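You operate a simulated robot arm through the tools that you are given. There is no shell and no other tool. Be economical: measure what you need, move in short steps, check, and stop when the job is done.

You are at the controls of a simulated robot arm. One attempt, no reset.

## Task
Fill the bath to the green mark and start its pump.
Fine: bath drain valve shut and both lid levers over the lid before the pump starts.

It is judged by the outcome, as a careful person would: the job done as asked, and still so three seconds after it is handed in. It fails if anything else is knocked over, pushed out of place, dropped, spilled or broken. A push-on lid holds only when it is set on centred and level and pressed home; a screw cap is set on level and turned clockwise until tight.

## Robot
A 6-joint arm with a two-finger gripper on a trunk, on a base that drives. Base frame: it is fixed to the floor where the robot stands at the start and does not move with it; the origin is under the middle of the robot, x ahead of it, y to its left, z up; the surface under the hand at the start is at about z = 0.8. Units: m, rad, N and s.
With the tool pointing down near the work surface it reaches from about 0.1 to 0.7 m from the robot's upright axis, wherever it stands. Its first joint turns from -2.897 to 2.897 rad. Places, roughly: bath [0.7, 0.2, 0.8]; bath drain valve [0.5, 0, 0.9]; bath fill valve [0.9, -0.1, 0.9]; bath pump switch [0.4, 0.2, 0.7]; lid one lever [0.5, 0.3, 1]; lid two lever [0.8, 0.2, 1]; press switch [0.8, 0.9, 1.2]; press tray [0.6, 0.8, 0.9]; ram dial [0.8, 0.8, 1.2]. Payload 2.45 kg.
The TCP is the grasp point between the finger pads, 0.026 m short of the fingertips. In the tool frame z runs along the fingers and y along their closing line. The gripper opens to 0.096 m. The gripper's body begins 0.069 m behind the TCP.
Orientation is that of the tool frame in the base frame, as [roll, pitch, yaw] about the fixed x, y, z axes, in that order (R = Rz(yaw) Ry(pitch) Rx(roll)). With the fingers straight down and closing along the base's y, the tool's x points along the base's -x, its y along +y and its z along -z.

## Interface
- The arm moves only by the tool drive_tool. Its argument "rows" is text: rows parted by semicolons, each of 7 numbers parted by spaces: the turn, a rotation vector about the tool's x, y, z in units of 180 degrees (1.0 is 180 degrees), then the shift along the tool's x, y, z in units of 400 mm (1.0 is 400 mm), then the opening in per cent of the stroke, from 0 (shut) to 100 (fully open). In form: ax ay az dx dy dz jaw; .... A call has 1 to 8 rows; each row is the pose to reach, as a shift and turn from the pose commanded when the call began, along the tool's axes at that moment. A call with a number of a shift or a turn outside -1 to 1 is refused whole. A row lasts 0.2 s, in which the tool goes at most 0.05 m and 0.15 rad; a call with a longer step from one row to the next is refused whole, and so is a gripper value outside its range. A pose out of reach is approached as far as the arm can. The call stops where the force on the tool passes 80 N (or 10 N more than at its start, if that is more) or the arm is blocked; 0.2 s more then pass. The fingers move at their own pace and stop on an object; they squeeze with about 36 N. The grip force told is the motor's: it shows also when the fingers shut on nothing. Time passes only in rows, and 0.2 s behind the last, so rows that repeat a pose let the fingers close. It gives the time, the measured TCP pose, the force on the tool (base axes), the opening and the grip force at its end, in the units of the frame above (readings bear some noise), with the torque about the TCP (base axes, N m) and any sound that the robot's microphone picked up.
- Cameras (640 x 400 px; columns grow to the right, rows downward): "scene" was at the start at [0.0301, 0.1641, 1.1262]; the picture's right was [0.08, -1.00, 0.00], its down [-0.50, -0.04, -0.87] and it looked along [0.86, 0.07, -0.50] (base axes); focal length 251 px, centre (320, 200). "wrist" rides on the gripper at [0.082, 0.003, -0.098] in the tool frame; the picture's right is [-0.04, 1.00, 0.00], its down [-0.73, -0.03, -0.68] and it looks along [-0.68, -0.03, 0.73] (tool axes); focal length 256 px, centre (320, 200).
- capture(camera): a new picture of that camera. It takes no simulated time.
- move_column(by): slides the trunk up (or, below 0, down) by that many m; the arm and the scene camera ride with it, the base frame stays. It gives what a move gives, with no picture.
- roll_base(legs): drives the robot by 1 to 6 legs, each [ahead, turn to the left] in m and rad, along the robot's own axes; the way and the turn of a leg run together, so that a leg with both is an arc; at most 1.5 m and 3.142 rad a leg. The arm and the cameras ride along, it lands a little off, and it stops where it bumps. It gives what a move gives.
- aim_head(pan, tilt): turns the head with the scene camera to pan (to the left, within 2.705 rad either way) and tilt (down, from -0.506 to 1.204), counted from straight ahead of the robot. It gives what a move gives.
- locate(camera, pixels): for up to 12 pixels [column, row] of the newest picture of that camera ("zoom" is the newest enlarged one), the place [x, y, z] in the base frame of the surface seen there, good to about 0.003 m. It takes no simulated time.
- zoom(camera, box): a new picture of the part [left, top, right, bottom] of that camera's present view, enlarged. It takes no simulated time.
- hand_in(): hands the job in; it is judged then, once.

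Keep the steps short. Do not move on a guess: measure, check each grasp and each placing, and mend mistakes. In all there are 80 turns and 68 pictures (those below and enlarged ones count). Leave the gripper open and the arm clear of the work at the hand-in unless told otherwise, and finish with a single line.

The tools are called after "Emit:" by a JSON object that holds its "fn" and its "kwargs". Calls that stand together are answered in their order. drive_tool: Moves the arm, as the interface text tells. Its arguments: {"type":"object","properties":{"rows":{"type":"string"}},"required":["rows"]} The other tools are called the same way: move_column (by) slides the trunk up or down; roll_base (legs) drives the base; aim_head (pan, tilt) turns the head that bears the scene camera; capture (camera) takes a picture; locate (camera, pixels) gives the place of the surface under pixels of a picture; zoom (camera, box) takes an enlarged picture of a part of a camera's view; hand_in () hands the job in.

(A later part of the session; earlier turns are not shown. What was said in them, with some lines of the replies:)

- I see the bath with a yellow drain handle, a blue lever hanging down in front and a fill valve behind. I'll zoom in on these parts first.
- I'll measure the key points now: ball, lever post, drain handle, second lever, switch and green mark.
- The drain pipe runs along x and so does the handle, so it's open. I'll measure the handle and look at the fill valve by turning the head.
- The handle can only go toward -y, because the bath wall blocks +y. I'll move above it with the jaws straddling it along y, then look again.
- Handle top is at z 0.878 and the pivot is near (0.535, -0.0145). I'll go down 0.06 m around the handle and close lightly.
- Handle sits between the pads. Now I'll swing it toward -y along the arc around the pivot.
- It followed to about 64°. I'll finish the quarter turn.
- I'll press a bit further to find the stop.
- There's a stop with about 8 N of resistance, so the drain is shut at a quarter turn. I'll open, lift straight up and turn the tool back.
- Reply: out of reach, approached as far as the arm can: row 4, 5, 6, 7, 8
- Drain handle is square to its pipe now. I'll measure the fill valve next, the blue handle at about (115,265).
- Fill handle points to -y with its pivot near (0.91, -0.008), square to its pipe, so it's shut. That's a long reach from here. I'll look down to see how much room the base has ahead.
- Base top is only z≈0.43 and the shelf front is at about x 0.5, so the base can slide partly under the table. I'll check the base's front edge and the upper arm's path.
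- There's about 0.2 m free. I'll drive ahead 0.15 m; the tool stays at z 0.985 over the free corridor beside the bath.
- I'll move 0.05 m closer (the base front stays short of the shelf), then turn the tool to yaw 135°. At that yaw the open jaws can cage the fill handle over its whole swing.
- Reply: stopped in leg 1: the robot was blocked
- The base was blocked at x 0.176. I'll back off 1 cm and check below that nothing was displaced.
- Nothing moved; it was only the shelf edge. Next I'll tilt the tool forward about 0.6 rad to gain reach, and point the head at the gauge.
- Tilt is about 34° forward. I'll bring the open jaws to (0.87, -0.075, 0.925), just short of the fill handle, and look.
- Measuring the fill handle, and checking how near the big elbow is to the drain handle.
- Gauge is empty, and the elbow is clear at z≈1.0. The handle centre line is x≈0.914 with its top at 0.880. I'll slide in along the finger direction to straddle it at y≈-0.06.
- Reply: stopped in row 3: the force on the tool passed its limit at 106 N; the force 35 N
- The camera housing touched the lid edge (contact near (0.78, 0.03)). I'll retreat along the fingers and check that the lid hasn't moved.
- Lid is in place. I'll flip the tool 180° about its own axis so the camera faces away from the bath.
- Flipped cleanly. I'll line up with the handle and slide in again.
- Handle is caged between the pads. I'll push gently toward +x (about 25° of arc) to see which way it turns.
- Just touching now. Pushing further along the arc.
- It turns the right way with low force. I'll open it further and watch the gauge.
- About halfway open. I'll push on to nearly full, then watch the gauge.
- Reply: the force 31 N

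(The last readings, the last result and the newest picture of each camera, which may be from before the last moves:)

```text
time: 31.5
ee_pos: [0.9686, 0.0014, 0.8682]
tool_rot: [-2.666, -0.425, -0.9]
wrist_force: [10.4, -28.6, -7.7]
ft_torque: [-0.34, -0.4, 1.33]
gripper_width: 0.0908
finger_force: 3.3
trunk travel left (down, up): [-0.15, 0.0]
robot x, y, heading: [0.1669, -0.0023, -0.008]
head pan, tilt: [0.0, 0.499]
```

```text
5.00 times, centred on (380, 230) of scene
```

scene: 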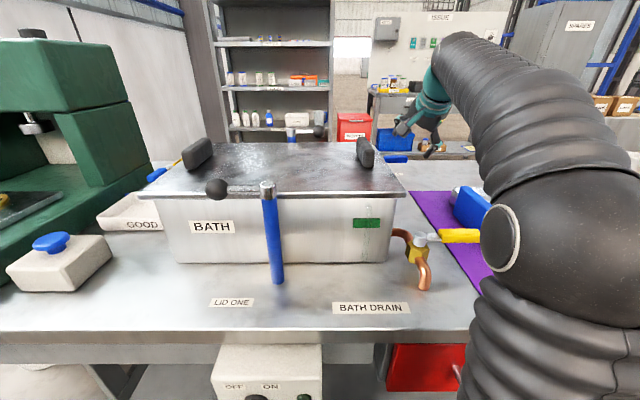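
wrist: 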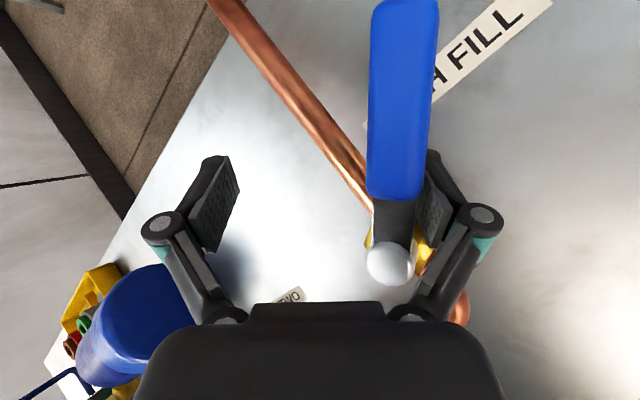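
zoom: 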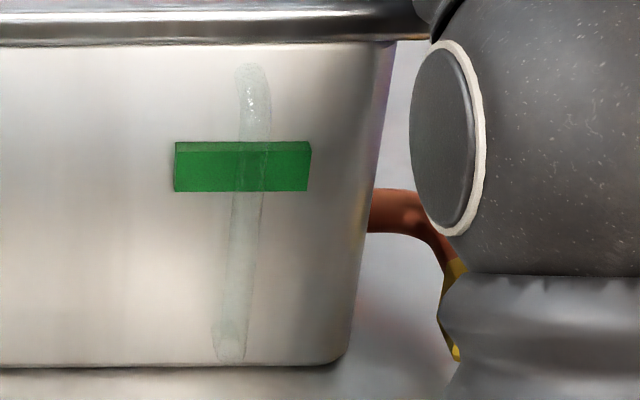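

Force y -29 N: the lower fingertip is pressing on the pipe under the handle, with the handle at about 55°. I'll raise the tool 22 mm, move a bit outward and push again above the pipe.

Emit:
{"fn": "drive_tool", "kwargs": {"rows": "0 0 0 0.037 -0.009 -0.0446 90; 0 0 0 0.058 -0.031 -0.0226 90; 0 0 0 0.033 -0.0556 -0.0226 90; 0 0 0 0.033 -0.0556 -0.0226 90"}}

Emit:
{"fn": "capture", "kwargs": {"camera": "wrist"}}

Emit:
{"fn": "zoom", "kwargs": {"camera": "scene", "box": [340, 190, 420, 270]}}

```text
time: 32.5
ee_pos: [0.9731, 0.0067, 0.9061]
tool_rot: [-2.649, -0.427, -0.907]
wrist_force: [3.0, -8.8, -2.3]
ft_torque: [-0.29, -0.15, 0.26]
gripper_width: 0.088
finger_force: 1.8
trunk travel left (down, up): [-0.15, 0.0]
robot x, y, heading: [0.1704, -0.0028, -0.004]
head pan, tilt: [0.0, 0.499]
```

```text
29 pictures are left
```

wrist: 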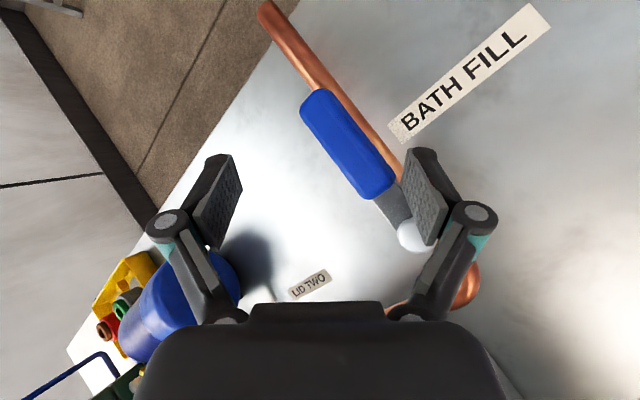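

```text
5.00 times, centred on (380, 230) of scene
```

zoom: 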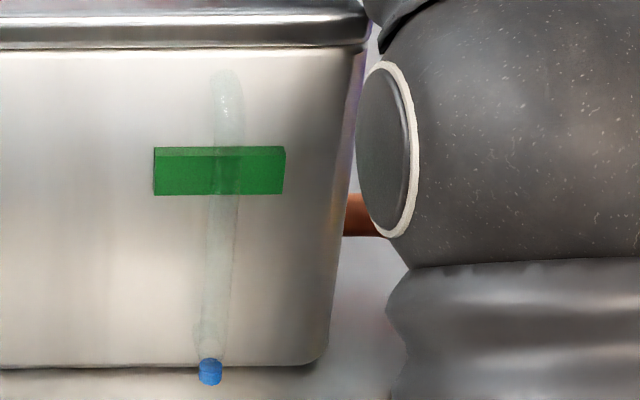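

The handle now lies along the pipe, fully open, and blue water shows at the gauge bottom. I'll centre the cage at the right depth for closing, then watch the level.

Emit:
{"fn": "drive_tool", "kwargs": {"rows": "0 0 0 0.026 0.026 0 90; 0 0 0 -0.015 0.068 0.081 90"}}

Emit:
{"fn": "zoom", "kwargs": {"camera": "scene", "box": [340, 190, 420, 270]}}

```text
time: 33.1
ee_pos: [0.9829, -0.0051, 0.8481]
tool_rot: [-2.663, -0.416, -0.896]
wrist_force: [0.5, 0.3, 0.4]
ft_torque: [-0.03, 0.03, 0.01]
gripper_width: 0.086
finger_force: 0.1
trunk travel left (down, up): [-0.15, 0.0]
robot x, y, heading: [0.1686, -0.0024, -0.0]
head pan, tilt: [0.0, 0.499]
```

```text
5.00 times, centred on (380, 230) of scene
```

zoom: 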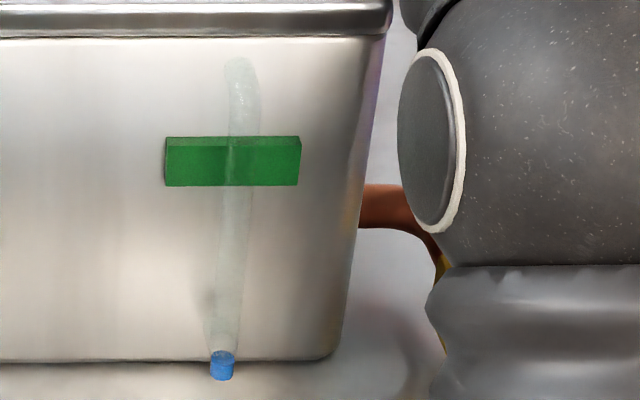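

Filling slowly. I'll raise the cage to the right height and wait.

Emit:
{"fn": "drive_tool", "kwargs": {"rows": "0 0 0 0.018 -0.019 -0.036 90; 0 0 0 0.018 -0.019 -0.036 90; 0 0 0 0.018 -0.019 -0.036 90; 0 0 0 0.018 -0.019 -0.036 90; 0 0 0 0.018 -0.019 -0.036 90; 0 0 0 0.018 -0.019 -0.036 90; 0 0 0 0.018 -0.019 -0.036 90; 0 0 0 0.018 -0.019 -0.036 90"}}

Emit:
{"fn": "zoom", "kwargs": {"camera": "scene", "box": [340, 190, 420, 270]}}

```text
time: 34.9
ee_pos: [0.9795, -0.0035, 0.8723]
tool_rot: [-2.66, -0.422, -0.899]
wrist_force: [-0.1, 1.0, 0.0]
ft_torque: [-0.02, 0.01, -0.02]
gripper_width: 0.0865
finger_force: 0.1
trunk travel left (down, up): [-0.15, 0.0]
robot x, y, heading: [0.169, -0.0026, -0.004]
head pan, tilt: [0.0, 0.499]
```

```text
5.00 times, centred on (380, 230) of scene
```

zoom: 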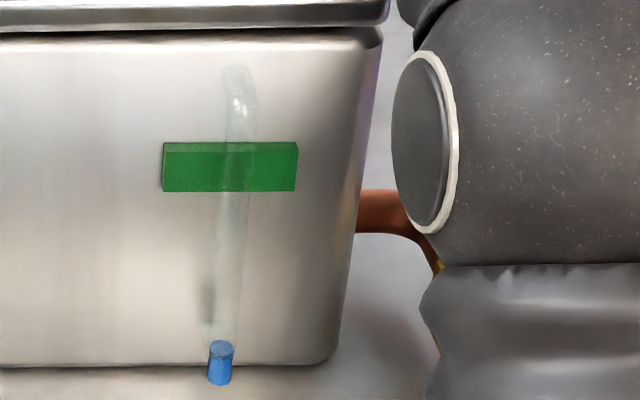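

The level rises about 7 px/s in this view, with about 180 px to go. I'll wait about 9 s and check again.

Emit:
{"fn": "drive_tool", "kwargs": {"rows": "0 0 0 0 0 0 90; 0 0 0 0 0 0 90; 0 0 0 0 0 0 90; 0 0 0 0 0 0 90; 0 0 0 0 0 0 90; 0 0 0 0 0 0 90; 0 0 0 0 0 0 90; 0 0 0 0 0 0 90"}}

Emit:
{"fn": "drive_tool", "kwargs": {"rows": "0 0 0 0 0 0 90; 0 0 0 0 0 0 90; 0 0 0 0 0 0 90; 0 0 0 0 0 0 90; 0 0 0 0 0 0 90; 0 0 0 0 0 0 90; 0 0 0 0 0 0 90; 0 0 0 0 0 0 90"}}

Emit:
{"fn": "drive_tool", "kwargs": {"rows": "0 0 0 0 0 0 90; 0 0 0 0 0 0 90; 0 0 0 0 0 0 90; 0 0 0 0 0 0 90; 0 0 0 0 0 0 90; 0 0 0 0 0 0 90; 0 0 0 0 0 0 90; 0 0 0 0 0 0 90"}}

Emit:
{"fn": "drive_tool", "kwargs": {"rows": "0 0 0 0 0 0 90; 0 0 0 0 0 0 90; 0 0 0 0 0 0 90; 0 0 0 0 0 0 90; 0 0 0 0 0 0 90; 0 0 0 0 0 0 90; 0 0 0 0 0 0 90; 0 0 0 0 0 0 90"}}

Emit:
{"fn": "drive_tool", "kwargs": {"rows": "0 0 0 0 0 0 90; 0 0 0 0 0 0 90; 0 0 0 0 0 0 90; 0 0 0 0 0 0 90; 0 0 0 0 0 0 90; 0 0 0 0 0 0 90; 0 0 0 0 0 0 90; 0 0 0 0 0 0 90"}}

Emit:
{"fn": "zoom", "kwargs": {"camera": "scene", "box": [340, 190, 420, 270]}}

Emit:
{"fn": "locate", "kwargs": {"camera": "zoom", "pixels": [[180, 145], [180, 168], [180, 190], [235, 168], [220, 365], [228, 280]]}}

```text
time: 36.7
ee_pos: [0.9806, -0.003, 0.8723]
tool_rot: [-2.659, -0.421, -0.899]
wrist_force: [-0.2, -0.2, 0.3]
ft_torque: [-0.03, -0.03, -0.01]
gripper_width: 0.0863
finger_force: 0.1
trunk travel left (down, up): [-0.15, 0.0]
robot x, y, heading: [0.1658, -0.0006, -0.0]
head pan, tilt: [0.0, 0.499]
```

```text
time: 38.5
ee_pos: [0.9804, -0.0037, 0.8731]
tool_rot: [-2.661, -0.42, -0.898]
wrist_force: [0.3, -0.2, -0.4]
ft_torque: [0.01, -0.02, -0.01]
gripper_width: 0.0864
finger_force: 0.1
trunk travel left (down, up): [-0.15, 0.0]
robot x, y, heading: [0.1668, -0.0035, -0.005]
head pan, tilt: [0.0, 0.499]
```

```text
time: 40.3
ee_pos: [0.9806, -0.0043, 0.8721]
tool_rot: [-2.66, -0.421, -0.898]
wrist_force: [0.0, -0.4, -0.1]
ft_torque: [0.0, 0.01, -0.01]
gripper_width: 0.0865
finger_force: 0.1
trunk travel left (down, up): [-0.15, 0.0]
robot x, y, heading: [0.1644, -0.0043, -0.0]
head pan, tilt: [0.0, 0.499]
```

```text
time: 42.1
ee_pos: [0.9809, -0.0039, 0.8725]
tool_rot: [-2.659, -0.423, -0.9]
wrist_force: [-0.1, 1.1, -0.3]
ft_torque: [0.02, -0.02, 0.01]
gripper_width: 0.0862
finger_force: 0.0
trunk travel left (down, up): [-0.15, 0.0]
robot x, y, heading: [0.1627, -0.0035, -0.002]
head pan, tilt: [0.0, 0.499]
```

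```text
time: 43.9
ee_pos: [0.9788, -0.0034, 0.8735]
tool_rot: [-2.66, -0.422, -0.898]
wrist_force: [0.1, -0.2, 0.2]
ft_torque: [-0.01, 0.02, -0.04]
gripper_width: 0.0863
finger_force: 0.0
trunk travel left (down, up): [-0.15, 0.0]
robot x, y, heading: [0.1653, -0.0041, -0.005]
head pan, tilt: [0.0, 0.499]
```

```text
5.00 times, centred on (380, 230) of scene
```

zoom: 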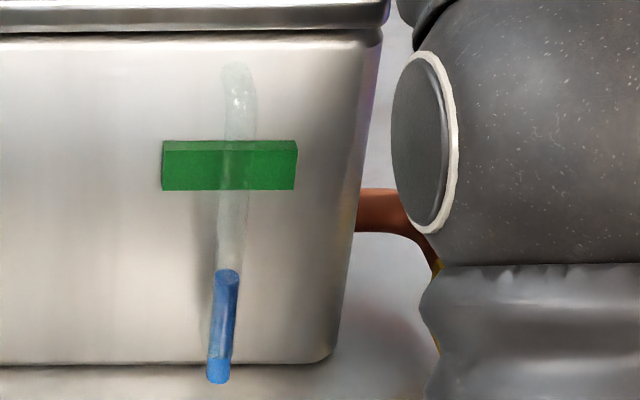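

```text
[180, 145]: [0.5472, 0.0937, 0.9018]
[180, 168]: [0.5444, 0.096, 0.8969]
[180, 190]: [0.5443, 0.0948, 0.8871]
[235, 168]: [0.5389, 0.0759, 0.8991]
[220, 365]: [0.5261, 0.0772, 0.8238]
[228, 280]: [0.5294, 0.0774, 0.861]
```

The level is at row ≈275. The tube stands in front of the mark, so allowing for parallax the mark centre corresponds to about row 188 on the tube. At about 8 px/s that's about 10 s more, so I'll wait 7.2 s and check.

Emit:
{"fn": "drive_tool", "kwargs": {"rows": "0 0 0 0 0 0 90; 0 0 0 0 0 0 90; 0 0 0 0 0 0 90; 0 0 0 0 0 0 90; 0 0 0 0 0 0 90; 0 0 0 0 0 0 90; 0 0 0 0 0 0 90; 0 0 0 0 0 0 90"}}

Emit:
{"fn": "drive_tool", "kwargs": {"rows": "0 0 0 0 0 0 90; 0 0 0 0 0 0 90; 0 0 0 0 0 0 90; 0 0 0 0 0 0 90; 0 0 0 0 0 0 90; 0 0 0 0 0 0 90; 0 0 0 0 0 0 90; 0 0 0 0 0 0 90"}}

Emit:
{"fn": "drive_tool", "kwargs": {"rows": "0 0 0 0 0 0 90; 0 0 0 0 0 0 90; 0 0 0 0 0 0 90; 0 0 0 0 0 0 90; 0 0 0 0 0 0 90; 0 0 0 0 0 0 90; 0 0 0 0 0 0 90; 0 0 0 0 0 0 90"}}

Emit:
{"fn": "drive_tool", "kwargs": {"rows": "0 0 0 0 0 0 90; 0 0 0 0 0 0 90; 0 0 0 0 0 0 90; 0 0 0 0 0 0 90; 0 0 0 0 0 0 90; 0 0 0 0 0 0 90"}}

Emit:
{"fn": "zoom", "kwargs": {"camera": "scene", "box": [340, 190, 420, 270]}}

Emit:
{"fn": "capture", "kwargs": {"camera": "wrist"}}

```text
time: 45.7
ee_pos: [0.9787, -0.0032, 0.8725]
tool_rot: [-2.662, -0.423, -0.899]
wrist_force: [0.2, 0.2, 0.3]
ft_torque: [-0.02, -0.04, 0.01]
gripper_width: 0.0864
finger_force: 0.1
trunk travel left (down, up): [-0.15, 0.0]
robot x, y, heading: [0.1687, -0.0062, 0.004]
head pan, tilt: [0.0, 0.499]
```

```text
time: 47.5
ee_pos: [0.9794, -0.0027, 0.8731]
tool_rot: [-2.66, -0.423, -0.899]
wrist_force: [0.2, 0.3, 0.6]
ft_torque: [-0.03, 0.02, 0.01]
gripper_width: 0.0864
finger_force: 0.0
trunk travel left (down, up): [-0.15, 0.0]
robot x, y, heading: [0.1681, -0.006, -0.004]
head pan, tilt: [0.0, 0.499]
```

```text
time: 49.3
ee_pos: [0.9798, -0.0038, 0.8723]
tool_rot: [-2.659, -0.422, -0.898]
wrist_force: [-0.6, 0.1, 0.3]
ft_torque: [0.02, -0.01, -0.01]
gripper_width: 0.0868
finger_force: 0.2
trunk travel left (down, up): [-0.15, 0.0]
robot x, y, heading: [0.1655, -0.0081, 0.002]
head pan, tilt: [0.0, 0.499]
```

```text
time: 50.7
ee_pos: [0.9801, -0.003, 0.8725]
tool_rot: [-2.66, -0.424, -0.899]
wrist_force: [-0.7, 0.4, 0.0]
ft_torque: [-0.01, -0.01, 0.0]
gripper_width: 0.0865
finger_force: 0.0
trunk travel left (down, up): [-0.15, 0.0]
robot x, y, heading: [0.1632, -0.0061, -0.002]
head pan, tilt: [0.0, 0.499]
```

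```text
5.00 times, centred on (380, 230) of scene
```

zoom: 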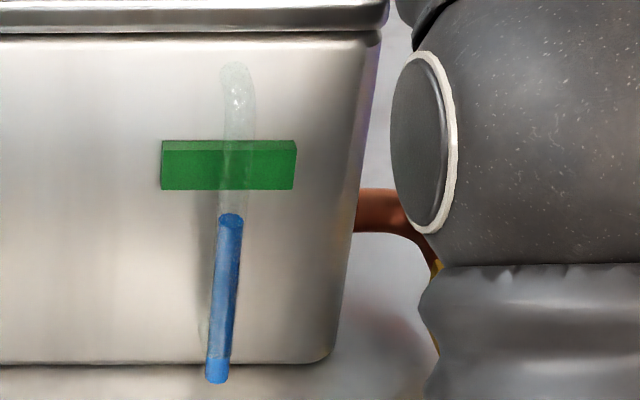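

```text
23 pictures are left
```

wrist: 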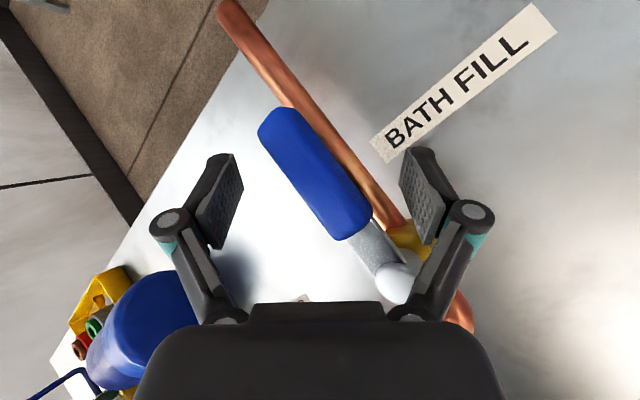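

Level is at row ≈219, so about 3.8 s to the target. I'll wait 1.8 s, then swing the handle shut with the upper finger; the swing itself passes the rest.

Emit:
{"fn": "drive_tool", "kwargs": {"rows": "0 0 0 0 0 0 90; 0 0 0 0 0 0 90; 0 0 0 0 0 0 90; 0 0 0 0 0 0 90; 0 0 0 0 0 0 90; 0 0 0 0 0 0 90; 0 0 0 0 0 0 90; 0 0 0 0 0 0 90"}}

Emit:
{"fn": "drive_tool", "kwargs": {"rows": "0 0 0 0.0175 0.034 0.012 90; 0 0 0 0.044 0.071 0.006 90; 0 0 0 0.069 0.124 -0.009 90; 0 0 0 0.066 0.17 -0.034 90; 0 0 0 0.0465 0.2075 -0.063 90; 0 0 0 0.019 0.235 -0.091 90; 0 0 0 0.009 0.242 -0.0995 90; 0 0 0 0.009 0.242 -0.0995 90"}}

Emit:
{"fn": "capture", "kwargs": {"camera": "wrist"}}

Emit:
{"fn": "zoom", "kwargs": {"camera": "scene", "box": [340, 190, 420, 270]}}

```text
time: 52.5
ee_pos: [0.9798, -0.0022, 0.8739]
tool_rot: [-2.661, -0.423, -0.897]
wrist_force: [0.2, 0.1, 0.2]
ft_torque: [-0.02, 0.03, -0.02]
gripper_width: 0.0865
finger_force: 0.1
trunk travel left (down, up): [-0.15, 0.0]
robot x, y, heading: [0.1634, -0.0031, -0.006]
head pan, tilt: [0.0, 0.499]
```

```text
time: 54.3
ee_pos: [0.9076, -0.0702, 0.8626]
tool_rot: [-2.664, -0.424, -0.896]
wrist_force: [21.0, 1.6, 5.7]
ft_torque: [0.14, 0.16, -0.73]
gripper_width: 0.0918
finger_force: 3.8
trunk travel left (down, up): [-0.15, 0.0]
robot x, y, heading: [0.1694, -0.0049, 0.0]
head pan, tilt: [0.0, 0.499]
```

```text
22 pictures are left
```

wrist: 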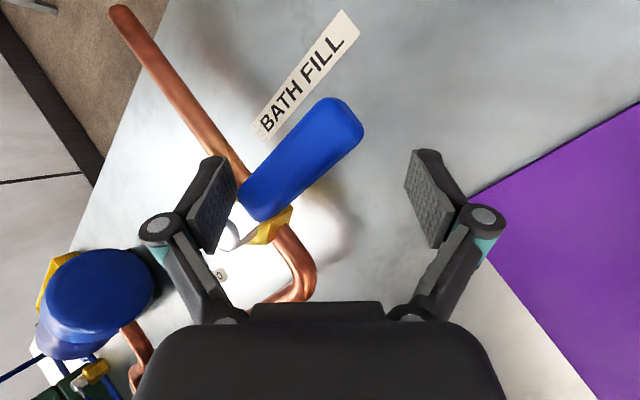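

```text
5.00 times, centred on (380, 230) of scene
```

zoom: 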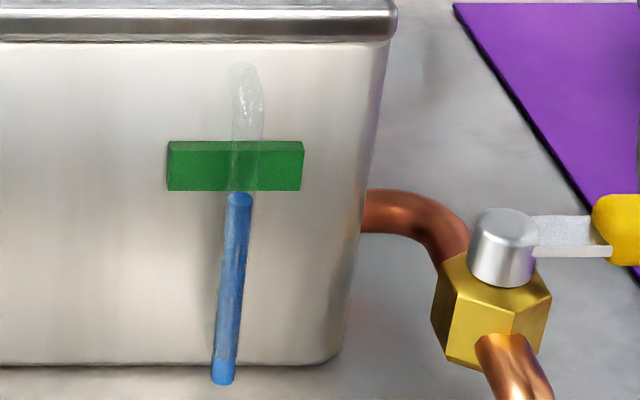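

Fill valve is shut against its stop (21 N). I'll compare the water top and the mark by measurement.

Emit:
{"fn": "locate", "kwargs": {"camera": "zoom", "pixels": [[240, 199], [240, 210], [240, 215], [236, 250], [190, 155], [190, 170], [190, 188], [285, 155], [285, 188], [190, 145], [228, 340], [224, 360]]}}

```text
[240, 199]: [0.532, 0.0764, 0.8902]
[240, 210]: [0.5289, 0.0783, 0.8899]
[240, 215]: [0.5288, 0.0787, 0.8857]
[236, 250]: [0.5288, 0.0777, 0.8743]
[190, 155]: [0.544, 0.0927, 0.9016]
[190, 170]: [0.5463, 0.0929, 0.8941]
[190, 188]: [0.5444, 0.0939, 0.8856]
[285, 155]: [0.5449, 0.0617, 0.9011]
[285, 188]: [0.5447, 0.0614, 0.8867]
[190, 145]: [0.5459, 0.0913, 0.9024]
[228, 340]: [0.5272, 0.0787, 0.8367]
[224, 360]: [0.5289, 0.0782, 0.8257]
```

Water top is ≈0.890–0.892 and the mark spans 0.885–0.902, so the level is on the mark. I'll release the fill handle, retreat along the fingers, rise, close the jaws and tilt a little more for lever two.

Emit:
{"fn": "drive_tool", "kwargs": {"rows": "0 0 0 0.007 -0.007 0.007 90; 0 0 0 0.007 -0.007 -0.09 90; 0 0 0 0.007 -0.007 -0.18 90; 0 0 0 0.0235 -0.024 -0.255 90; 0 0 0 0.04 -0.041 -0.331 50; 0.0317 0.0313 0 0.04 -0.041 -0.331 0; 0.0317 0.0313 0 0.04 -0.041 -0.331 0"}}

Emit:
{"fn": "capture", "kwargs": {"camera": "scene"}}

Emit:
{"fn": "zoom", "kwargs": {"camera": "scene", "box": [260, 90, 420, 190]}}

Emit:
{"fn": "locate", "kwargs": {"camera": "scene", "pixels": [[318, 131], [304, 131], [290, 133], [290, 143], [367, 145], [360, 140], [200, 142], [217, 188], [268, 186]]}}

```text
time: 55.9
ee_pos: [0.8457, -0.07, 0.9836]
tool_rot: [-2.539, -0.508, -0.953]
wrist_force: [-0.8, -0.4, 0.2]
ft_torque: [-0.01, 0.0, 0.01]
gripper_width: 0.0001
finger_force: 28.8
trunk travel left (down, up): [-0.15, 0.0]
robot x, y, heading: [0.1671, -0.0095, -0.003]
head pan, tilt: [0.0, 0.499]
```

```text
20 pictures are left
```

scene: 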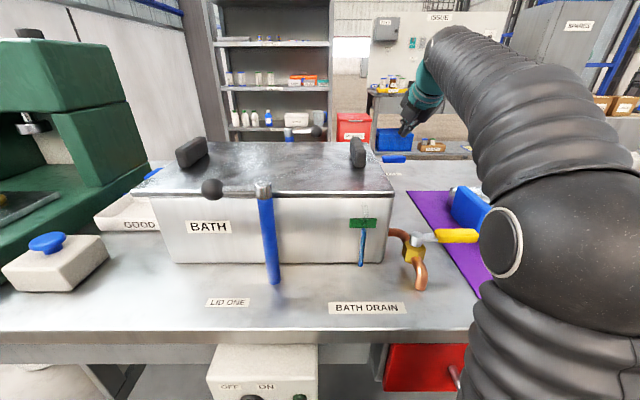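

```text
4.00 times, centred on (340, 140) of scene
```

zoom: 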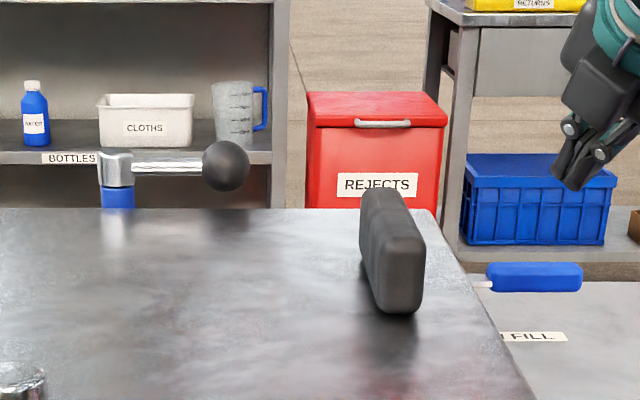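

```text
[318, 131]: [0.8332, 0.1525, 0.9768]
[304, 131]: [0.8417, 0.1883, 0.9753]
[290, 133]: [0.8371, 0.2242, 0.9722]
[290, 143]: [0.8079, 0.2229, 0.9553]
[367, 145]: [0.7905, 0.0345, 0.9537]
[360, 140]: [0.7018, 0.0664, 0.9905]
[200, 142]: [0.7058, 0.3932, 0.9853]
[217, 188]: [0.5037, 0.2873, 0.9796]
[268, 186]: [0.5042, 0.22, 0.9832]
```

Lever two: ball centre is about (0.845, 0.152, 0.978) and the hub about (0.84, 0.222). I'll go behind the back edge and across to the far side of the ball.

Emit:
{"fn": "drive_tool", "kwargs": {"rows": "0 0 0 0.024 -0.06 0.054 0; 0 0 0 0.047 -0.119 0.108 0; 0 0 0 -0.025 -0.19 0.108 0; 0 0 0 -0.097 -0.261 0.108 0; 0 0 0 -0.169 -0.332 0.108 0; 0 0 0 -0.241 -0.403 0.108 0; 0 0 0 -0.3125 -0.4735 0.108 0; 0 0 0 -0.3125 -0.4735 0.108 0"}}

Emit:
{"fn": "zoom", "kwargs": {"camera": "scene", "box": [220, 60, 420, 185]}}

```text
time: 57.7
ee_pos: [0.9091, 0.1496, 0.9878]
tool_rot: [-2.541, -0.506, -0.954]
wrist_force: [-1.1, -0.7, -0.4]
ft_torque: [0.0, 0.05, 0.01]
gripper_width: 0.0
finger_force: 28.7
trunk travel left (down, up): [-0.15, 0.0]
robot x, y, heading: [0.167, -0.0058, -0.004]
head pan, tilt: [0.0, 0.499]
```

```text
3.20 times, centred on (320, 122) of scene
```

zoom: 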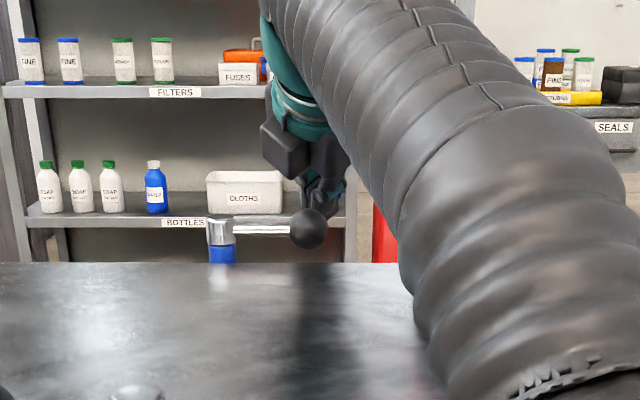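

The fingers are just behind the ball. I'll sweep it round over the lid, with fingertips kept above z 0.965.

Emit:
{"fn": "drive_tool", "kwargs": {"rows": "0 0 0 -0.037 0.037 -0.068 0; 0 0 0 -0.0545 0.0655 -0.099 0; 0 0 0 -0.072 0.094 -0.1305 0; 0 0 0 -0.107 0.112 -0.167 0; 0 0 0 -0.149 0.119 -0.2 0; 0 0 0 -0.198 0.111 -0.2275 0; 0 0 0 -0.247 0.09 -0.2465 0; 0 0 0 -0.247 0.09 -0.2465 0"}}

Emit:
{"fn": "zoom", "kwargs": {"camera": "scene", "box": [220, 90, 380, 190]}}

```text
time: 59.5
ee_pos: [0.7726, 0.1966, 0.9927]
tool_rot: [-2.541, -0.508, -0.954]
wrist_force: [-0.6, -0.3, -0.5]
ft_torque: [0.0, 0.0, -0.01]
gripper_width: 0.0003
finger_force: 28.5
trunk travel left (down, up): [-0.15, 0.0]
robot x, y, heading: [0.1668, -0.0058, -0.003]
head pan, tilt: [0.0, 0.499]
```

```text
4.00 times, centred on (300, 140) of scene
```

zoom: 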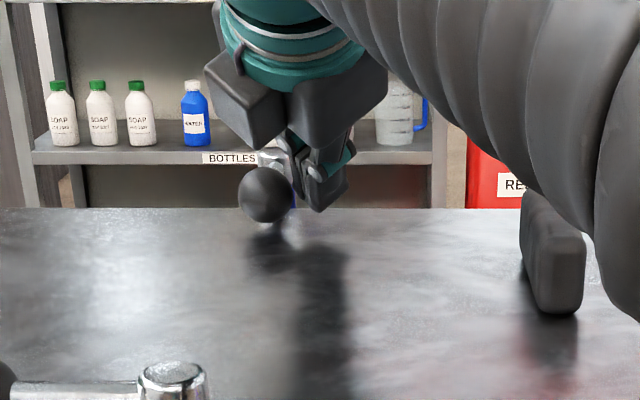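

Emit:
{"fn": "locate", "kwargs": {"camera": "zoom", "pixels": [[265, 195], [262, 180], [272, 152], [172, 375], [555, 250], [590, 250]]}}

```text
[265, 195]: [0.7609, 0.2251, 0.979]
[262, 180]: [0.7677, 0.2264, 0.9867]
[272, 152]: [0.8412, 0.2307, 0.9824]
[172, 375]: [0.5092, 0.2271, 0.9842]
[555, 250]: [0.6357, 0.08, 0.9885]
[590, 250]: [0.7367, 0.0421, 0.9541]
```

Lever two now points -x over the lid with its ball at (0.776, 0.226). I'll step away from it, rise, and go back over the lid toward lever one.

Emit:
{"fn": "drive_tool", "kwargs": {"rows": "0 0 0 0.113 0.063 -0.036 0; 0 0 0 0.118 0.058 -0.151 0; 0 0 0 0.0225 0.062 -0.219 0; 0 0 0 -0.073 0.066 -0.287 0; 0 0 0 -0.1685 0.07 -0.3545 0; 0 0 0 -0.264 0.074 -0.422 0; 0 0 0 -0.3595 0.078 -0.49 0; 0 0 0 -0.455 0.082 -0.558 0"}}

Emit:
{"fn": "capture", "kwargs": {"camera": "scene"}}

```text
refused: row 1 steps farther than a row can; nothing moved
```

```text
16 pictures are left
```

scene: 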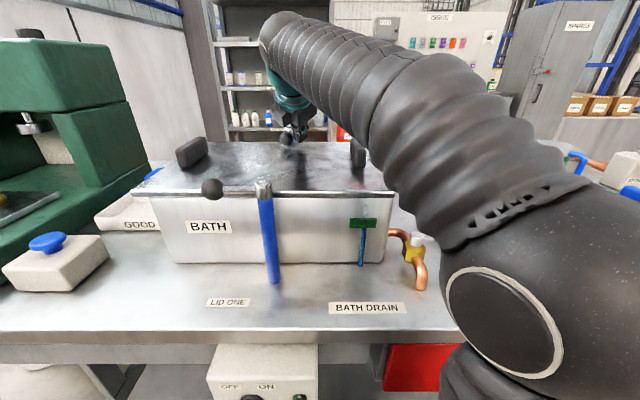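

The first step was too long; I'll split it.

Emit:
{"fn": "drive_tool", "kwargs": {"rows": "0 0 0 0.057 0.032 -0.018 0; 0 0 0 0.113 0.063 -0.036 0; 0 0 0 0.118 0.058 -0.151 0; 0 0 0 0.0225 0.062 -0.219 0; 0 0 0 -0.073 0.066 -0.287 0; 0 0 0 -0.1685 0.07 -0.3545 0; 0 0 0 -0.264 0.074 -0.422 0; 0 0 0 -0.3595 0.078 -0.49 0"}}

```text
time: 61.3
ee_pos: [0.5479, 0.276, 1.0476]
tool_rot: [-2.54, -0.509, -0.955]
wrist_force: [-0.6, -0.6, 0.6]
ft_torque: [0.02, 0.01, 0.05]
gripper_width: 0.0001
finger_force: 28.0
trunk travel left (down, up): [-0.15, 0.0]
robot x, y, heading: [0.1642, -0.0099, 0.001]
head pan, tilt: [0.0, 0.499]
```

Emit:
{"fn": "drive_tool", "kwargs": {"rows": "0 0 0 -0.0955 0.004 -0.0678 0; 0 0 0 -0.191 0.008 -0.1356 0; -0.029 -0.0286 0 -0.191 0.008 -0.1356 0; -0.058 -0.0572 0 -0.191 0.008 -0.1356 0; -0.087 -0.0858 0 -0.191 0.008 -0.1356 0; -0.116 -0.1144 0 -0.191 0.008 -0.1356 0; -0.145 -0.143 0 -0.191 0.008 -0.1356 0; -0.174 -0.1716 0 -0.191 0.008 -0.1356 0"}}

Emit:
{"fn": "capture", "kwargs": {"camera": "scene"}}

Emit:
{"fn": "locate", "kwargs": {"camera": "scene", "pixels": [[212, 188], [212, 181], [240, 189], [263, 184], [286, 138], [292, 130], [420, 240]]}}

```text
time: 63.1
ee_pos: [0.4671, 0.3217, 1.0072]
tool_rot: [-3.136, 0.004, -0.79]
wrist_force: [0.3, -0.7, 1.4]
ft_torque: [0.02, -0.02, 0.01]
gripper_width: 0.0
finger_force: 28.6
out of reach, approached as far as the arm can: row 7, 8
trunk travel left (down, up): [-0.15, 0.0]
robot x, y, heading: [0.1701, -0.0117, -0.004]
head pan, tilt: [0.0, 0.499]
```

```text
15 pictures are left
```

scene: 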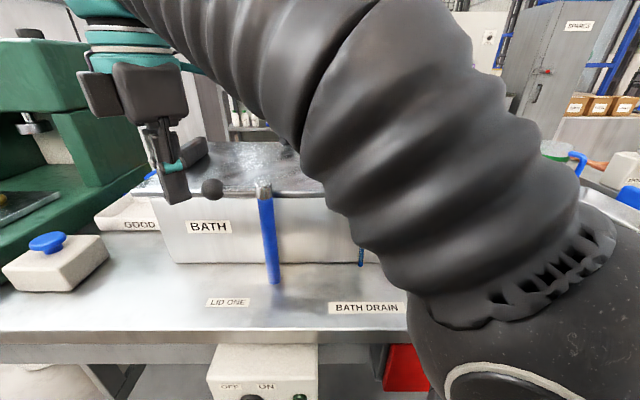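

```text
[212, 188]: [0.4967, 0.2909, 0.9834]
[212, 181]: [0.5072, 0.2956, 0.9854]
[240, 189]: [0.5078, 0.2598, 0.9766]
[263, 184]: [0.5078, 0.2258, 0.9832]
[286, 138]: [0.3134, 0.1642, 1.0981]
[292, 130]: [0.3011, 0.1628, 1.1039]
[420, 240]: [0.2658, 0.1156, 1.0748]
```

The tool is upright beside ball one (ball at ≈(0.512, 0.293, 0.98)). I'll step down to z≈0.993 on its near side.

Emit:
{"fn": "drive_tool", "kwargs": {"rows": "0 0 0 0.02 0.032 0.035 0; 0 0 0 0.02 0.032 0.035 0"}}

```text
time: 63.7
ee_pos: [0.4641, 0.3078, 0.9932]
tool_rot: [-3.14, 0.002, -0.791]
wrist_force: [0.7, 0.5, -0.3]
ft_torque: [-0.01, -0.02, 0.01]
gripper_width: 0.0
finger_force: 28.4
trunk travel left (down, up): [-0.15, 0.0]
robot x, y, heading: [0.1633, -0.0043, -0.005]
head pan, tilt: [0.0, 0.499]
```

Sweeping lever one over the lid toward +x.

Emit:
{"fn": "drive_tool", "kwargs": {"rows": "0 0 0 0.053 -0.011 0 0; 0 0 0 0.083 -0.0445 0 0; 0 0 0 0.1155 -0.081 0 0; 0 0 0 0.155 -0.107 0 0; 0 0 0 0.201 -0.121 0 0; 0 0 0 0.249 -0.1195 0 0; 0 0 0 0.302 -0.106 0 0; 0 0 0 0.307 -0.104 0 0"}}

Emit:
{"fn": "zoom", "kwargs": {"camera": "scene", "box": [180, 110, 340, 210]}}

```text
time: 65.5
ee_pos: [0.5753, 0.2578, 0.9921]
tool_rot: [3.135, -0.001, -0.785]
wrist_force: [-37.7, 33.6, -8.4]
ft_torque: [0.78, 0.71, -0.63]
gripper_width: 0.0
finger_force: 28.1
trunk travel left (down, up): [-0.15, 0.0]
robot x, y, heading: [0.1653, -0.0045, 0.004]
head pan, tilt: [0.0, 0.499]
```

```text
4.00 times, centred on (260, 160) of scene
```

zoom: 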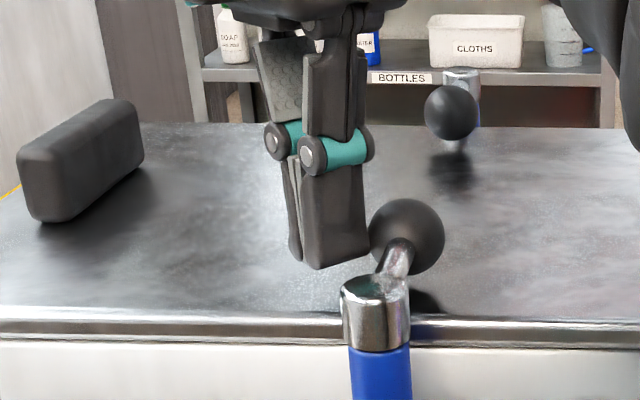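

Lever one has reached its stop over the lid (50 N at the end). I'll back off and check both levers from the picture.

Emit:
{"fn": "drive_tool", "kwargs": {"rows": "0 0 0 -0.05 0.02 0 0; 0 0 0 -0.15 0.04 0 0; 0 0 0 -0.25 0.054 0 0; 0 0 0 -0.265 0.054 -0.02 0"}}

Emit:
{"fn": "roll_base", "kwargs": {"legs": [[-0.45, 0]]}}

Emit:
{"fn": "capture", "kwargs": {"camera": "scene"}}

```text
time: 66.5
ee_pos: [0.4885, 0.3096, 0.9997]
tool_rot: [-3.142, 0.001, -0.792]
wrist_force: [0.4, 0.2, 0.1]
ft_torque: [0.04, 0.01, -0.03]
gripper_width: 0.0
finger_force: 28.4
trunk travel left (down, up): [-0.15, 0.0]
robot x, y, heading: [0.1672, -0.0044, 0.001]
head pan, tilt: [0.0, 0.499]
```

```text
time: 69.2
ee_pos: [0.0364, 0.3104, 1.0006]
tool_rot: [-3.141, 0.002, -0.793]
wrist_force: [0.4, -0.8, 0.2]
ft_torque: [0.0, 0.0, 0.02]
gripper_width: 0.0001
finger_force: 28.3
trunk travel left (down, up): [-0.15, 0.0]
robot x, y, heading: [-0.2854, 0.0032, -0.0]
head pan, tilt: [0.0, 0.499]
```

```text
13 pictures are left
```

scene: 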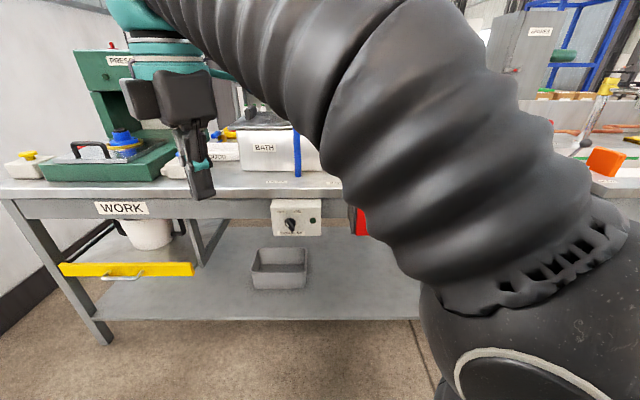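

I'll zoom on the pump box and measure its face.

Emit:
{"fn": "zoom", "kwargs": {"camera": "scene", "box": [256, 190, 336, 240]}}

Emit:
{"fn": "locate", "kwargs": {"camera": "zoom", "pixels": [[160, 180], [160, 340], [480, 300], [480, 120], [280, 245], [275, 285], [265, 320], [282, 225], [310, 260], [425, 240], [230, 170], [330, 170]]}}

```text
8.00 times, centred on (296, 215) of scene
```

zoom: 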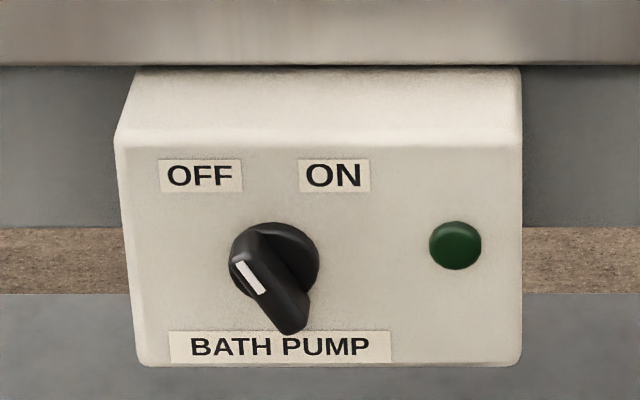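

```text
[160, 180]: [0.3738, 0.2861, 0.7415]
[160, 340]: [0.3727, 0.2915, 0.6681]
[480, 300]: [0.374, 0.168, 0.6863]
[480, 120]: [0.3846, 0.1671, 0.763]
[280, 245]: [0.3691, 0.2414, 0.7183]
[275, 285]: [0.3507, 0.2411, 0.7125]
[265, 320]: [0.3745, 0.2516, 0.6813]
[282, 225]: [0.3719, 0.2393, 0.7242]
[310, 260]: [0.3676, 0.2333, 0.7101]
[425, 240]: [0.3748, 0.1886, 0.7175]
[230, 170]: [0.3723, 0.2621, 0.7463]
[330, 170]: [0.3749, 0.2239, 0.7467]
```

The bar knob points upper-left to OFF, centred near y 0.2425, z 0.713, with its front at x≈0.350 on the face at x 0.374. It needs a clockwise quarter turn. I'll turn the tool first.

Emit:
{"fn": "drive_tool", "kwargs": {"rows": "0 0 0.0446 0 0 0 0; 0 0 0.0892 0 0 0 0; 0 0 0.1338 0 0 0 0; 0 0 0.1784 0 0 0 0; 0 0 0.223 0 0 0 0; 0 0 0.2676 0 0 0 0; 0 0 0.3122 0 0 0 0; 0 0 0.3568 0 0 0 0"}}

Emit:
{"fn": "drive_tool", "kwargs": {"rows": "0 0 0.0446 0 0 0 20; 0 0 0.0892 0 0 0 40; 0 0 0.1338 0 0 0 40; 0 0 0.1432 0 0 0 40; 0 0 0.1432 0 0 0 40"}}

```text
time: 71.0
ee_pos: [0.0359, 0.3095, 0.9996]
tool_rot: [3.141, 0.001, -1.915]
wrist_force: [-1.0, 0.2, -0.5]
ft_torque: [0.03, 0.01, 0.04]
gripper_width: 0.0
finger_force: 28.8
trunk travel left (down, up): [-0.15, 0.0]
robot x, y, heading: [-0.2891, 0.0019, -0.007]
head pan, tilt: [0.0, 0.499]
```

```text
time: 72.2
ee_pos: [0.0361, 0.3106, 1.0007]
tool_rot: [-3.141, 0.001, -2.365]
wrist_force: [0.0, -0.3, 0.5]
ft_torque: [0.01, 0.01, 0.03]
gripper_width: 0.0383
finger_force: 0.1
trunk travel left (down, up): [-0.15, 0.0]
robot x, y, heading: [-0.288, -0.0006, -0.004]
head pan, tilt: [0.0, 0.499]
```

Emit:
{"fn": "drive_tool", "kwargs": {"rows": "0.0315 -0.0315 0 -0.0145 -0.0405 0.031 40; 0.063 -0.063 0 -0.029 -0.081 0.0625 40; 0.0945 -0.0945 0 -0.0435 -0.1215 0.094 40; 0.126 -0.126 0 -0.058 -0.162 0.125 40; 0.1575 -0.1575 0 -0.0725 -0.2025 0.156 40; 0.189 -0.189 0 -0.087 -0.243 0.1875 40; 0.2205 -0.2205 0 -0.1015 -0.2835 0.219 40; 0.252 -0.252 0 -0.116 -0.324 0.25 40"}}

```text
time: 74.0
ee_pos: [0.1584, 0.2478, 0.9008]
tool_rot: [-2.169, 0.694, -1.991]
wrist_force: [0.8, -0.3, 0.6]
ft_torque: [0.01, 0.01, 0.01]
gripper_width: 0.0384
finger_force: 0.0
trunk travel left (down, up): [-0.15, 0.0]
robot x, y, heading: [-0.2892, 0.0024, 0.001]
head pan, tilt: [0.0, 0.499]
```

Emit:
{"fn": "drive_tool", "kwargs": {"rows": "0.025 -0.0254 0 0.037 0.034 0.076 40; 0.05 -0.0507 0 0.074 0.069 0.152 40; 0.075 -0.076 0.001 0.111 0.103 0.228 40; 0.0999 -0.1014 0.001 0.148 0.137 0.303 40; 0.0999 -0.1014 0.001 0.185 0.172 0.379 40; 0.0999 -0.1014 0.001 0.222 0.206 0.455 40; 0.0999 -0.1014 0.001 0.222 0.206 0.455 40"}}

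Emit:
{"fn": "capture", "kwargs": {"camera": "wrist"}}

Emit:
{"fn": "capture", "kwargs": {"camera": "scene"}}

```text
time: 75.6
ee_pos: [0.2735, 0.2483, 0.7118]
tool_rot: [-1.577, 0.79, -1.58]
wrist_force: [-0.2, -0.1, -0.4]
ft_torque: [-0.02, 0.02, 0.0]
gripper_width: 0.0384
finger_force: 0.0
trunk travel left (down, up): [-0.15, 0.0]
robot x, y, heading: [-0.2894, 0.0041, -0.002]
head pan, tilt: [0.0, 0.499]
```

```text
11 pictures are left
```

wrist: 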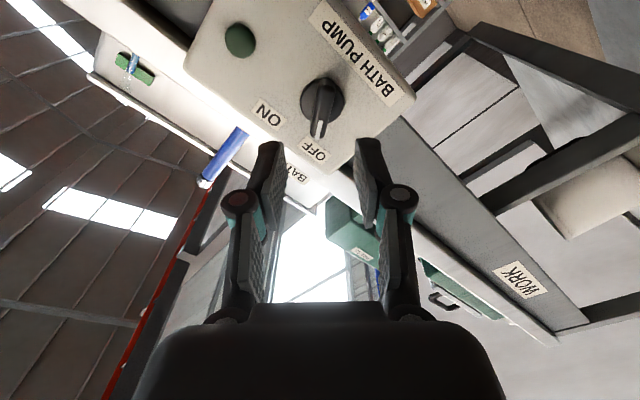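

```text
10 pictures are left
```

scene: 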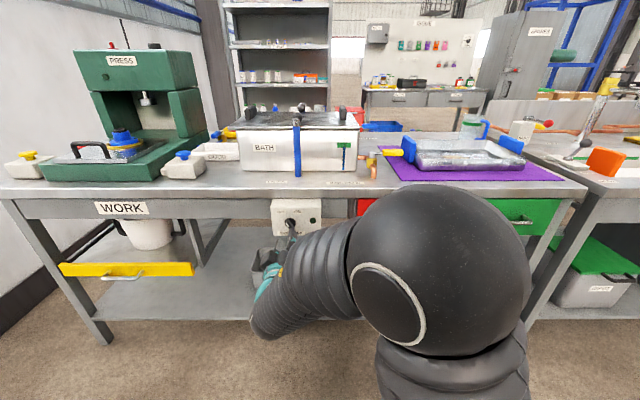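

The bar is aligned with the tool. I'll measure the knob with the wrist view, and check the levers and gauge in the scene view before starting the pump.

Emit:
{"fn": "locate", "kwargs": {"camera": "wrist", "pixels": [[321, 82], [321, 105], [318, 132], [313, 105], [330, 105], [340, 98], [302, 98], [321, 78]]}}

Emit:
{"fn": "zoom", "kwargs": {"camera": "scene", "box": [220, 95, 380, 195]}}

```text
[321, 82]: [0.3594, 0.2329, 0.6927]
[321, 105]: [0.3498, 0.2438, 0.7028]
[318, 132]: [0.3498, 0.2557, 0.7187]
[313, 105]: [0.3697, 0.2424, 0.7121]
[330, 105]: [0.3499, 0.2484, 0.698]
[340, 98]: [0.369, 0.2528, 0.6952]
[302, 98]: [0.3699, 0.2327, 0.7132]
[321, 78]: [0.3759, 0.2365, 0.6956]
```

```text
4.00 times, centred on (300, 145) of scene
```

zoom: 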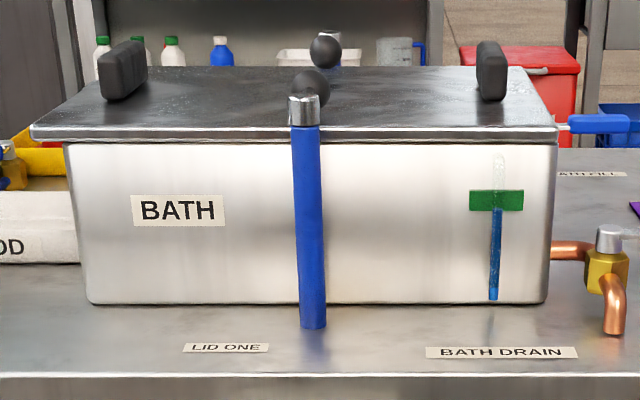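

Both levers point over the lid. From this flatter view the water looks close to the lower edge of the mark, so I'll zoom in closely.

Emit:
{"fn": "zoom", "kwargs": {"camera": "scene", "box": [330, 132, 362, 152]}}

Emit:
{"fn": "locate", "kwargs": {"camera": "zoom", "pixels": [[270, 220], [270, 200], [270, 240], [270, 260], [200, 150], [200, 120], [200, 180], [200, 210], [360, 150], [360, 200]]}}

```text
16.00 times, centred on (346, 142) of scene
```

zoom: 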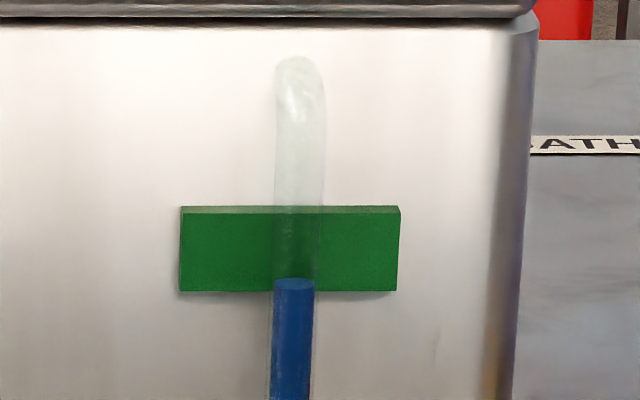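

```text
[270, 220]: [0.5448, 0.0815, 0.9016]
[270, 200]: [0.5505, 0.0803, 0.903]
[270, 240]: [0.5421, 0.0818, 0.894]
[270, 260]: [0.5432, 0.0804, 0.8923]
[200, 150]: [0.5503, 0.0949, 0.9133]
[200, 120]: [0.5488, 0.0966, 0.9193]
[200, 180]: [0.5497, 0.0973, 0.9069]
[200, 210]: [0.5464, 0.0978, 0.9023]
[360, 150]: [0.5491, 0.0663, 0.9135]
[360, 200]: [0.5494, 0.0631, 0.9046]
```

The level is at about 0.891, inside the green band (0.8855–0.902). Drain is shut, fill is shut and both levers are over, so now the pump. I'll advance onto the knob and grip it.

Emit:
{"fn": "drive_tool", "kwargs": {"rows": "0 0 0 0.008 0.004 0.05 45; 0 0 0 0.008 0.004 0.1 45; 0 0 0 0.008 0.004 0.161 45; 0 0 0 0.008 0.004 0.161 45; 0 0 0 0.008 0.004 0.161 0; 0 0 0 0.008 0.004 0.161 0"}}

Emit:
{"fn": "zoom", "kwargs": {"camera": "wrist", "box": [200, 20, 440, 220]}}

```text
time: 77.0
ee_pos: [0.3351, 0.2451, 0.7066]
tool_rot: [-1.582, 0.79, -1.582]
wrist_force: [2.5, 6.6, -7.2]
ft_torque: [0.91, 0.06, 0.19]
gripper_width: 0.0179
finger_force: 43.1
trunk travel left (down, up): [-0.15, 0.0]
robot x, y, heading: [-0.2882, 0.0026, -0.002]
head pan, tilt: [0.0, 0.499]
```

```text
2.00 times, centred on (320, 120) of wrist
```

zoom: 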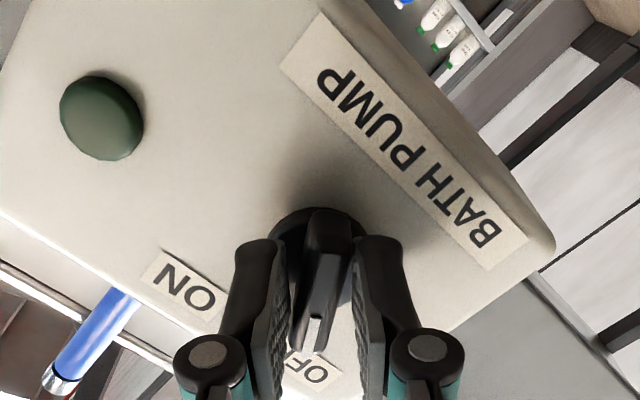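

Firm grip at 18 mm. Turning clockwise by a quarter turn.

Emit:
{"fn": "drive_tool", "kwargs": {"rows": "0 0 0.0446 0 0 0 0; 0 0 0.0892 0 0 0 0; 0 0 0.1338 0 0 0 0; 0 0 0.1784 0 0 0 0; 0 0 0.223 0 0 0 0; 0 0 0.2676 0 0 0 0; 0 0 0.3122 0 0 0 0; 0 0 0.3568 0 0 0 0"}}

Emit:
{"fn": "drive_tool", "kwargs": {"rows": "0 0 0.0446 0 0 0 0; 0 0 0.0892 0 0 0 0; 0 0 0.1338 0 0 0 0; 0 0 0.1432 0 0 0 0; 0 0 0.1432 0 0 0 0"}}

Emit:
{"fn": "zoom", "kwargs": {"camera": "wrist", "box": [200, 20, 440, 220]}}

```text
time: 78.8
ee_pos: [0.3368, 0.2442, 0.7185]
tool_rot: [1.654, 1.239, 1.613]
wrist_force: [-10.7, -42.3, -45.3]
ft_torque: [-0.53, 0.51, -0.78]
gripper_width: 0.0121
finger_force: 38.9
out of reach, approached as far as the arm can: row 8
trunk travel left (down, up): [-0.15, 0.0]
robot x, y, heading: [-0.2875, 0.0003, -0.012]
head pan, tilt: [0.0, 0.499]
```

```text
time: 79.1
ee_pos: [0.3369, 0.2439, 0.7208]
tool_rot: [1.685, 1.223, 1.631]
wrist_force: [14.0, -17.3, -11.0]
ft_torque: [-0.21, -0.37, 0.03]
gripper_width: 0.0121
finger_force: 39.0
out of reach, approached as far as the arm can: row 1
trunk travel left (down, up): [-0.15, 0.0]
robot x, y, heading: [-0.2853, 0.0012, -0.019]
head pan, tilt: [0.0, 0.499]
stopped in row 1: the force on the tool passed its limit at 101 N (the readings are from after the stop); the commanded pose is now the measured one
```

```text
2.00 times, centred on (320, 120) of wrist
```

zoom: 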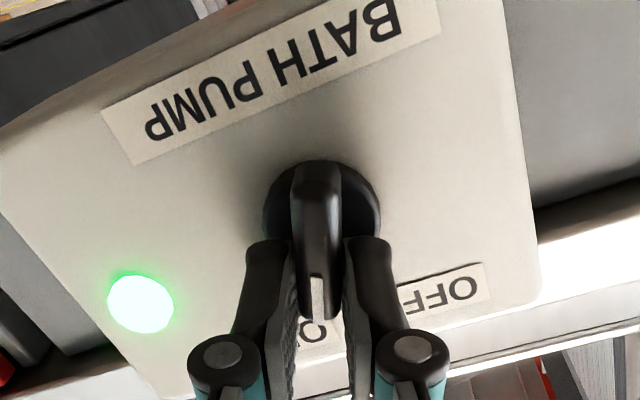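

The pump light is lit and the pointer is at ON. I'll open the jaws and back straight out.

Emit:
{"fn": "drive_tool", "kwargs": {"rows": "0 0 0 0 0 0 45; 0 0 0 0 0 0 45; 0 0 0 0 0 -0.08 45; 0 0 0 0 0 -0.18 45; 0 0 0 0 0 -0.28 60; 0 0 0 0 0 -0.35 100; 0 0 0 0 0 -0.35 100"}}

Emit:
{"fn": "roll_base", "kwargs": {"legs": [[-0.15, 0]]}}

Emit:
{"fn": "capture", "kwargs": {"camera": "scene"}}

Emit:
{"fn": "zoom", "kwargs": {"camera": "wrist", "box": [160, 0, 480, 200]}}

```text
time: 80.7
ee_pos: [0.1957, 0.2537, 0.7242]
tool_rot: [1.667, 1.224, 1.62]
wrist_force: [0.0, 0.7, -0.7]
ft_torque: [0.04, 0.02, 0.03]
gripper_width: 0.0961
finger_force: 0.0
trunk travel left (down, up): [-0.15, 0.0]
robot x, y, heading: [-0.2882, 0.0038, -0.017]
head pan, tilt: [0.0, 0.499]
```

```text
time: 82.1
ee_pos: [0.0436, 0.2548, 0.7248]
tool_rot: [1.669, 1.222, 1.619]
wrist_force: [0.4, 0.1, 0.5]
ft_torque: [-0.02, -0.03, 0.01]
gripper_width: 0.0957
finger_force: 0.0
trunk travel left (down, up): [-0.15, 0.0]
robot x, y, heading: [-0.4409, 0.0021, -0.017]
head pan, tilt: [0.0, 0.499]
```

```text
5 pictures are left
```

scene: 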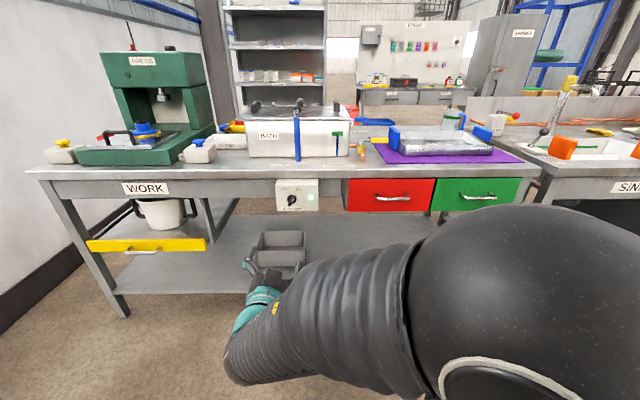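

```text
2.00 times, centred on (320, 100) of wrist
```

zoom: 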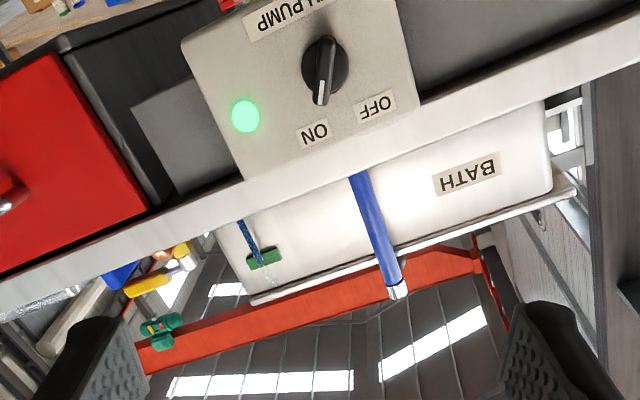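

The pump is on and its light stays lit. One last check of the bath.

Emit:
{"fn": "zoom", "kwargs": {"camera": "scene", "box": [230, 85, 390, 185]}}

Emit:
{"fn": "zoom", "kwargs": {"camera": "scene", "box": [322, 125, 354, 145]}}

```text
4.00 times, centred on (310, 135) of scene
```

zoom: 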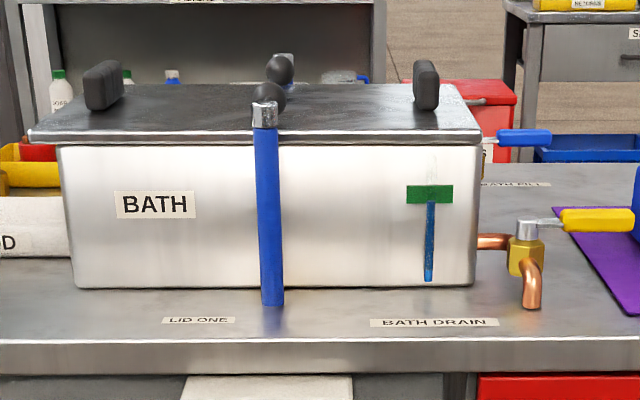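

```text
16.00 times, centred on (338, 135) of scene
```

zoom: 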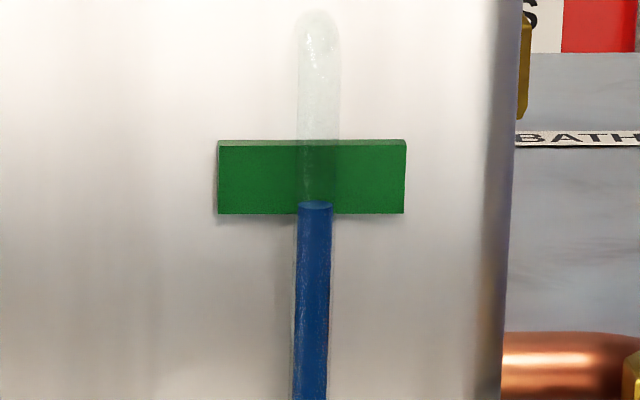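

The level is steady inside the mark, both lid levers are over the lid, both valves are shut, the pump is on, and the arm is clear with the gripper open. Handing in.

Emit:
{"fn": "hand_in", "kwargs": {}}

```text
The job is handed in.
```

The bath is filled to within the green mark (about 3 mm below its centre), with the drain and fill valves shut, both lid levers over the lid, and the pump running with its light on.
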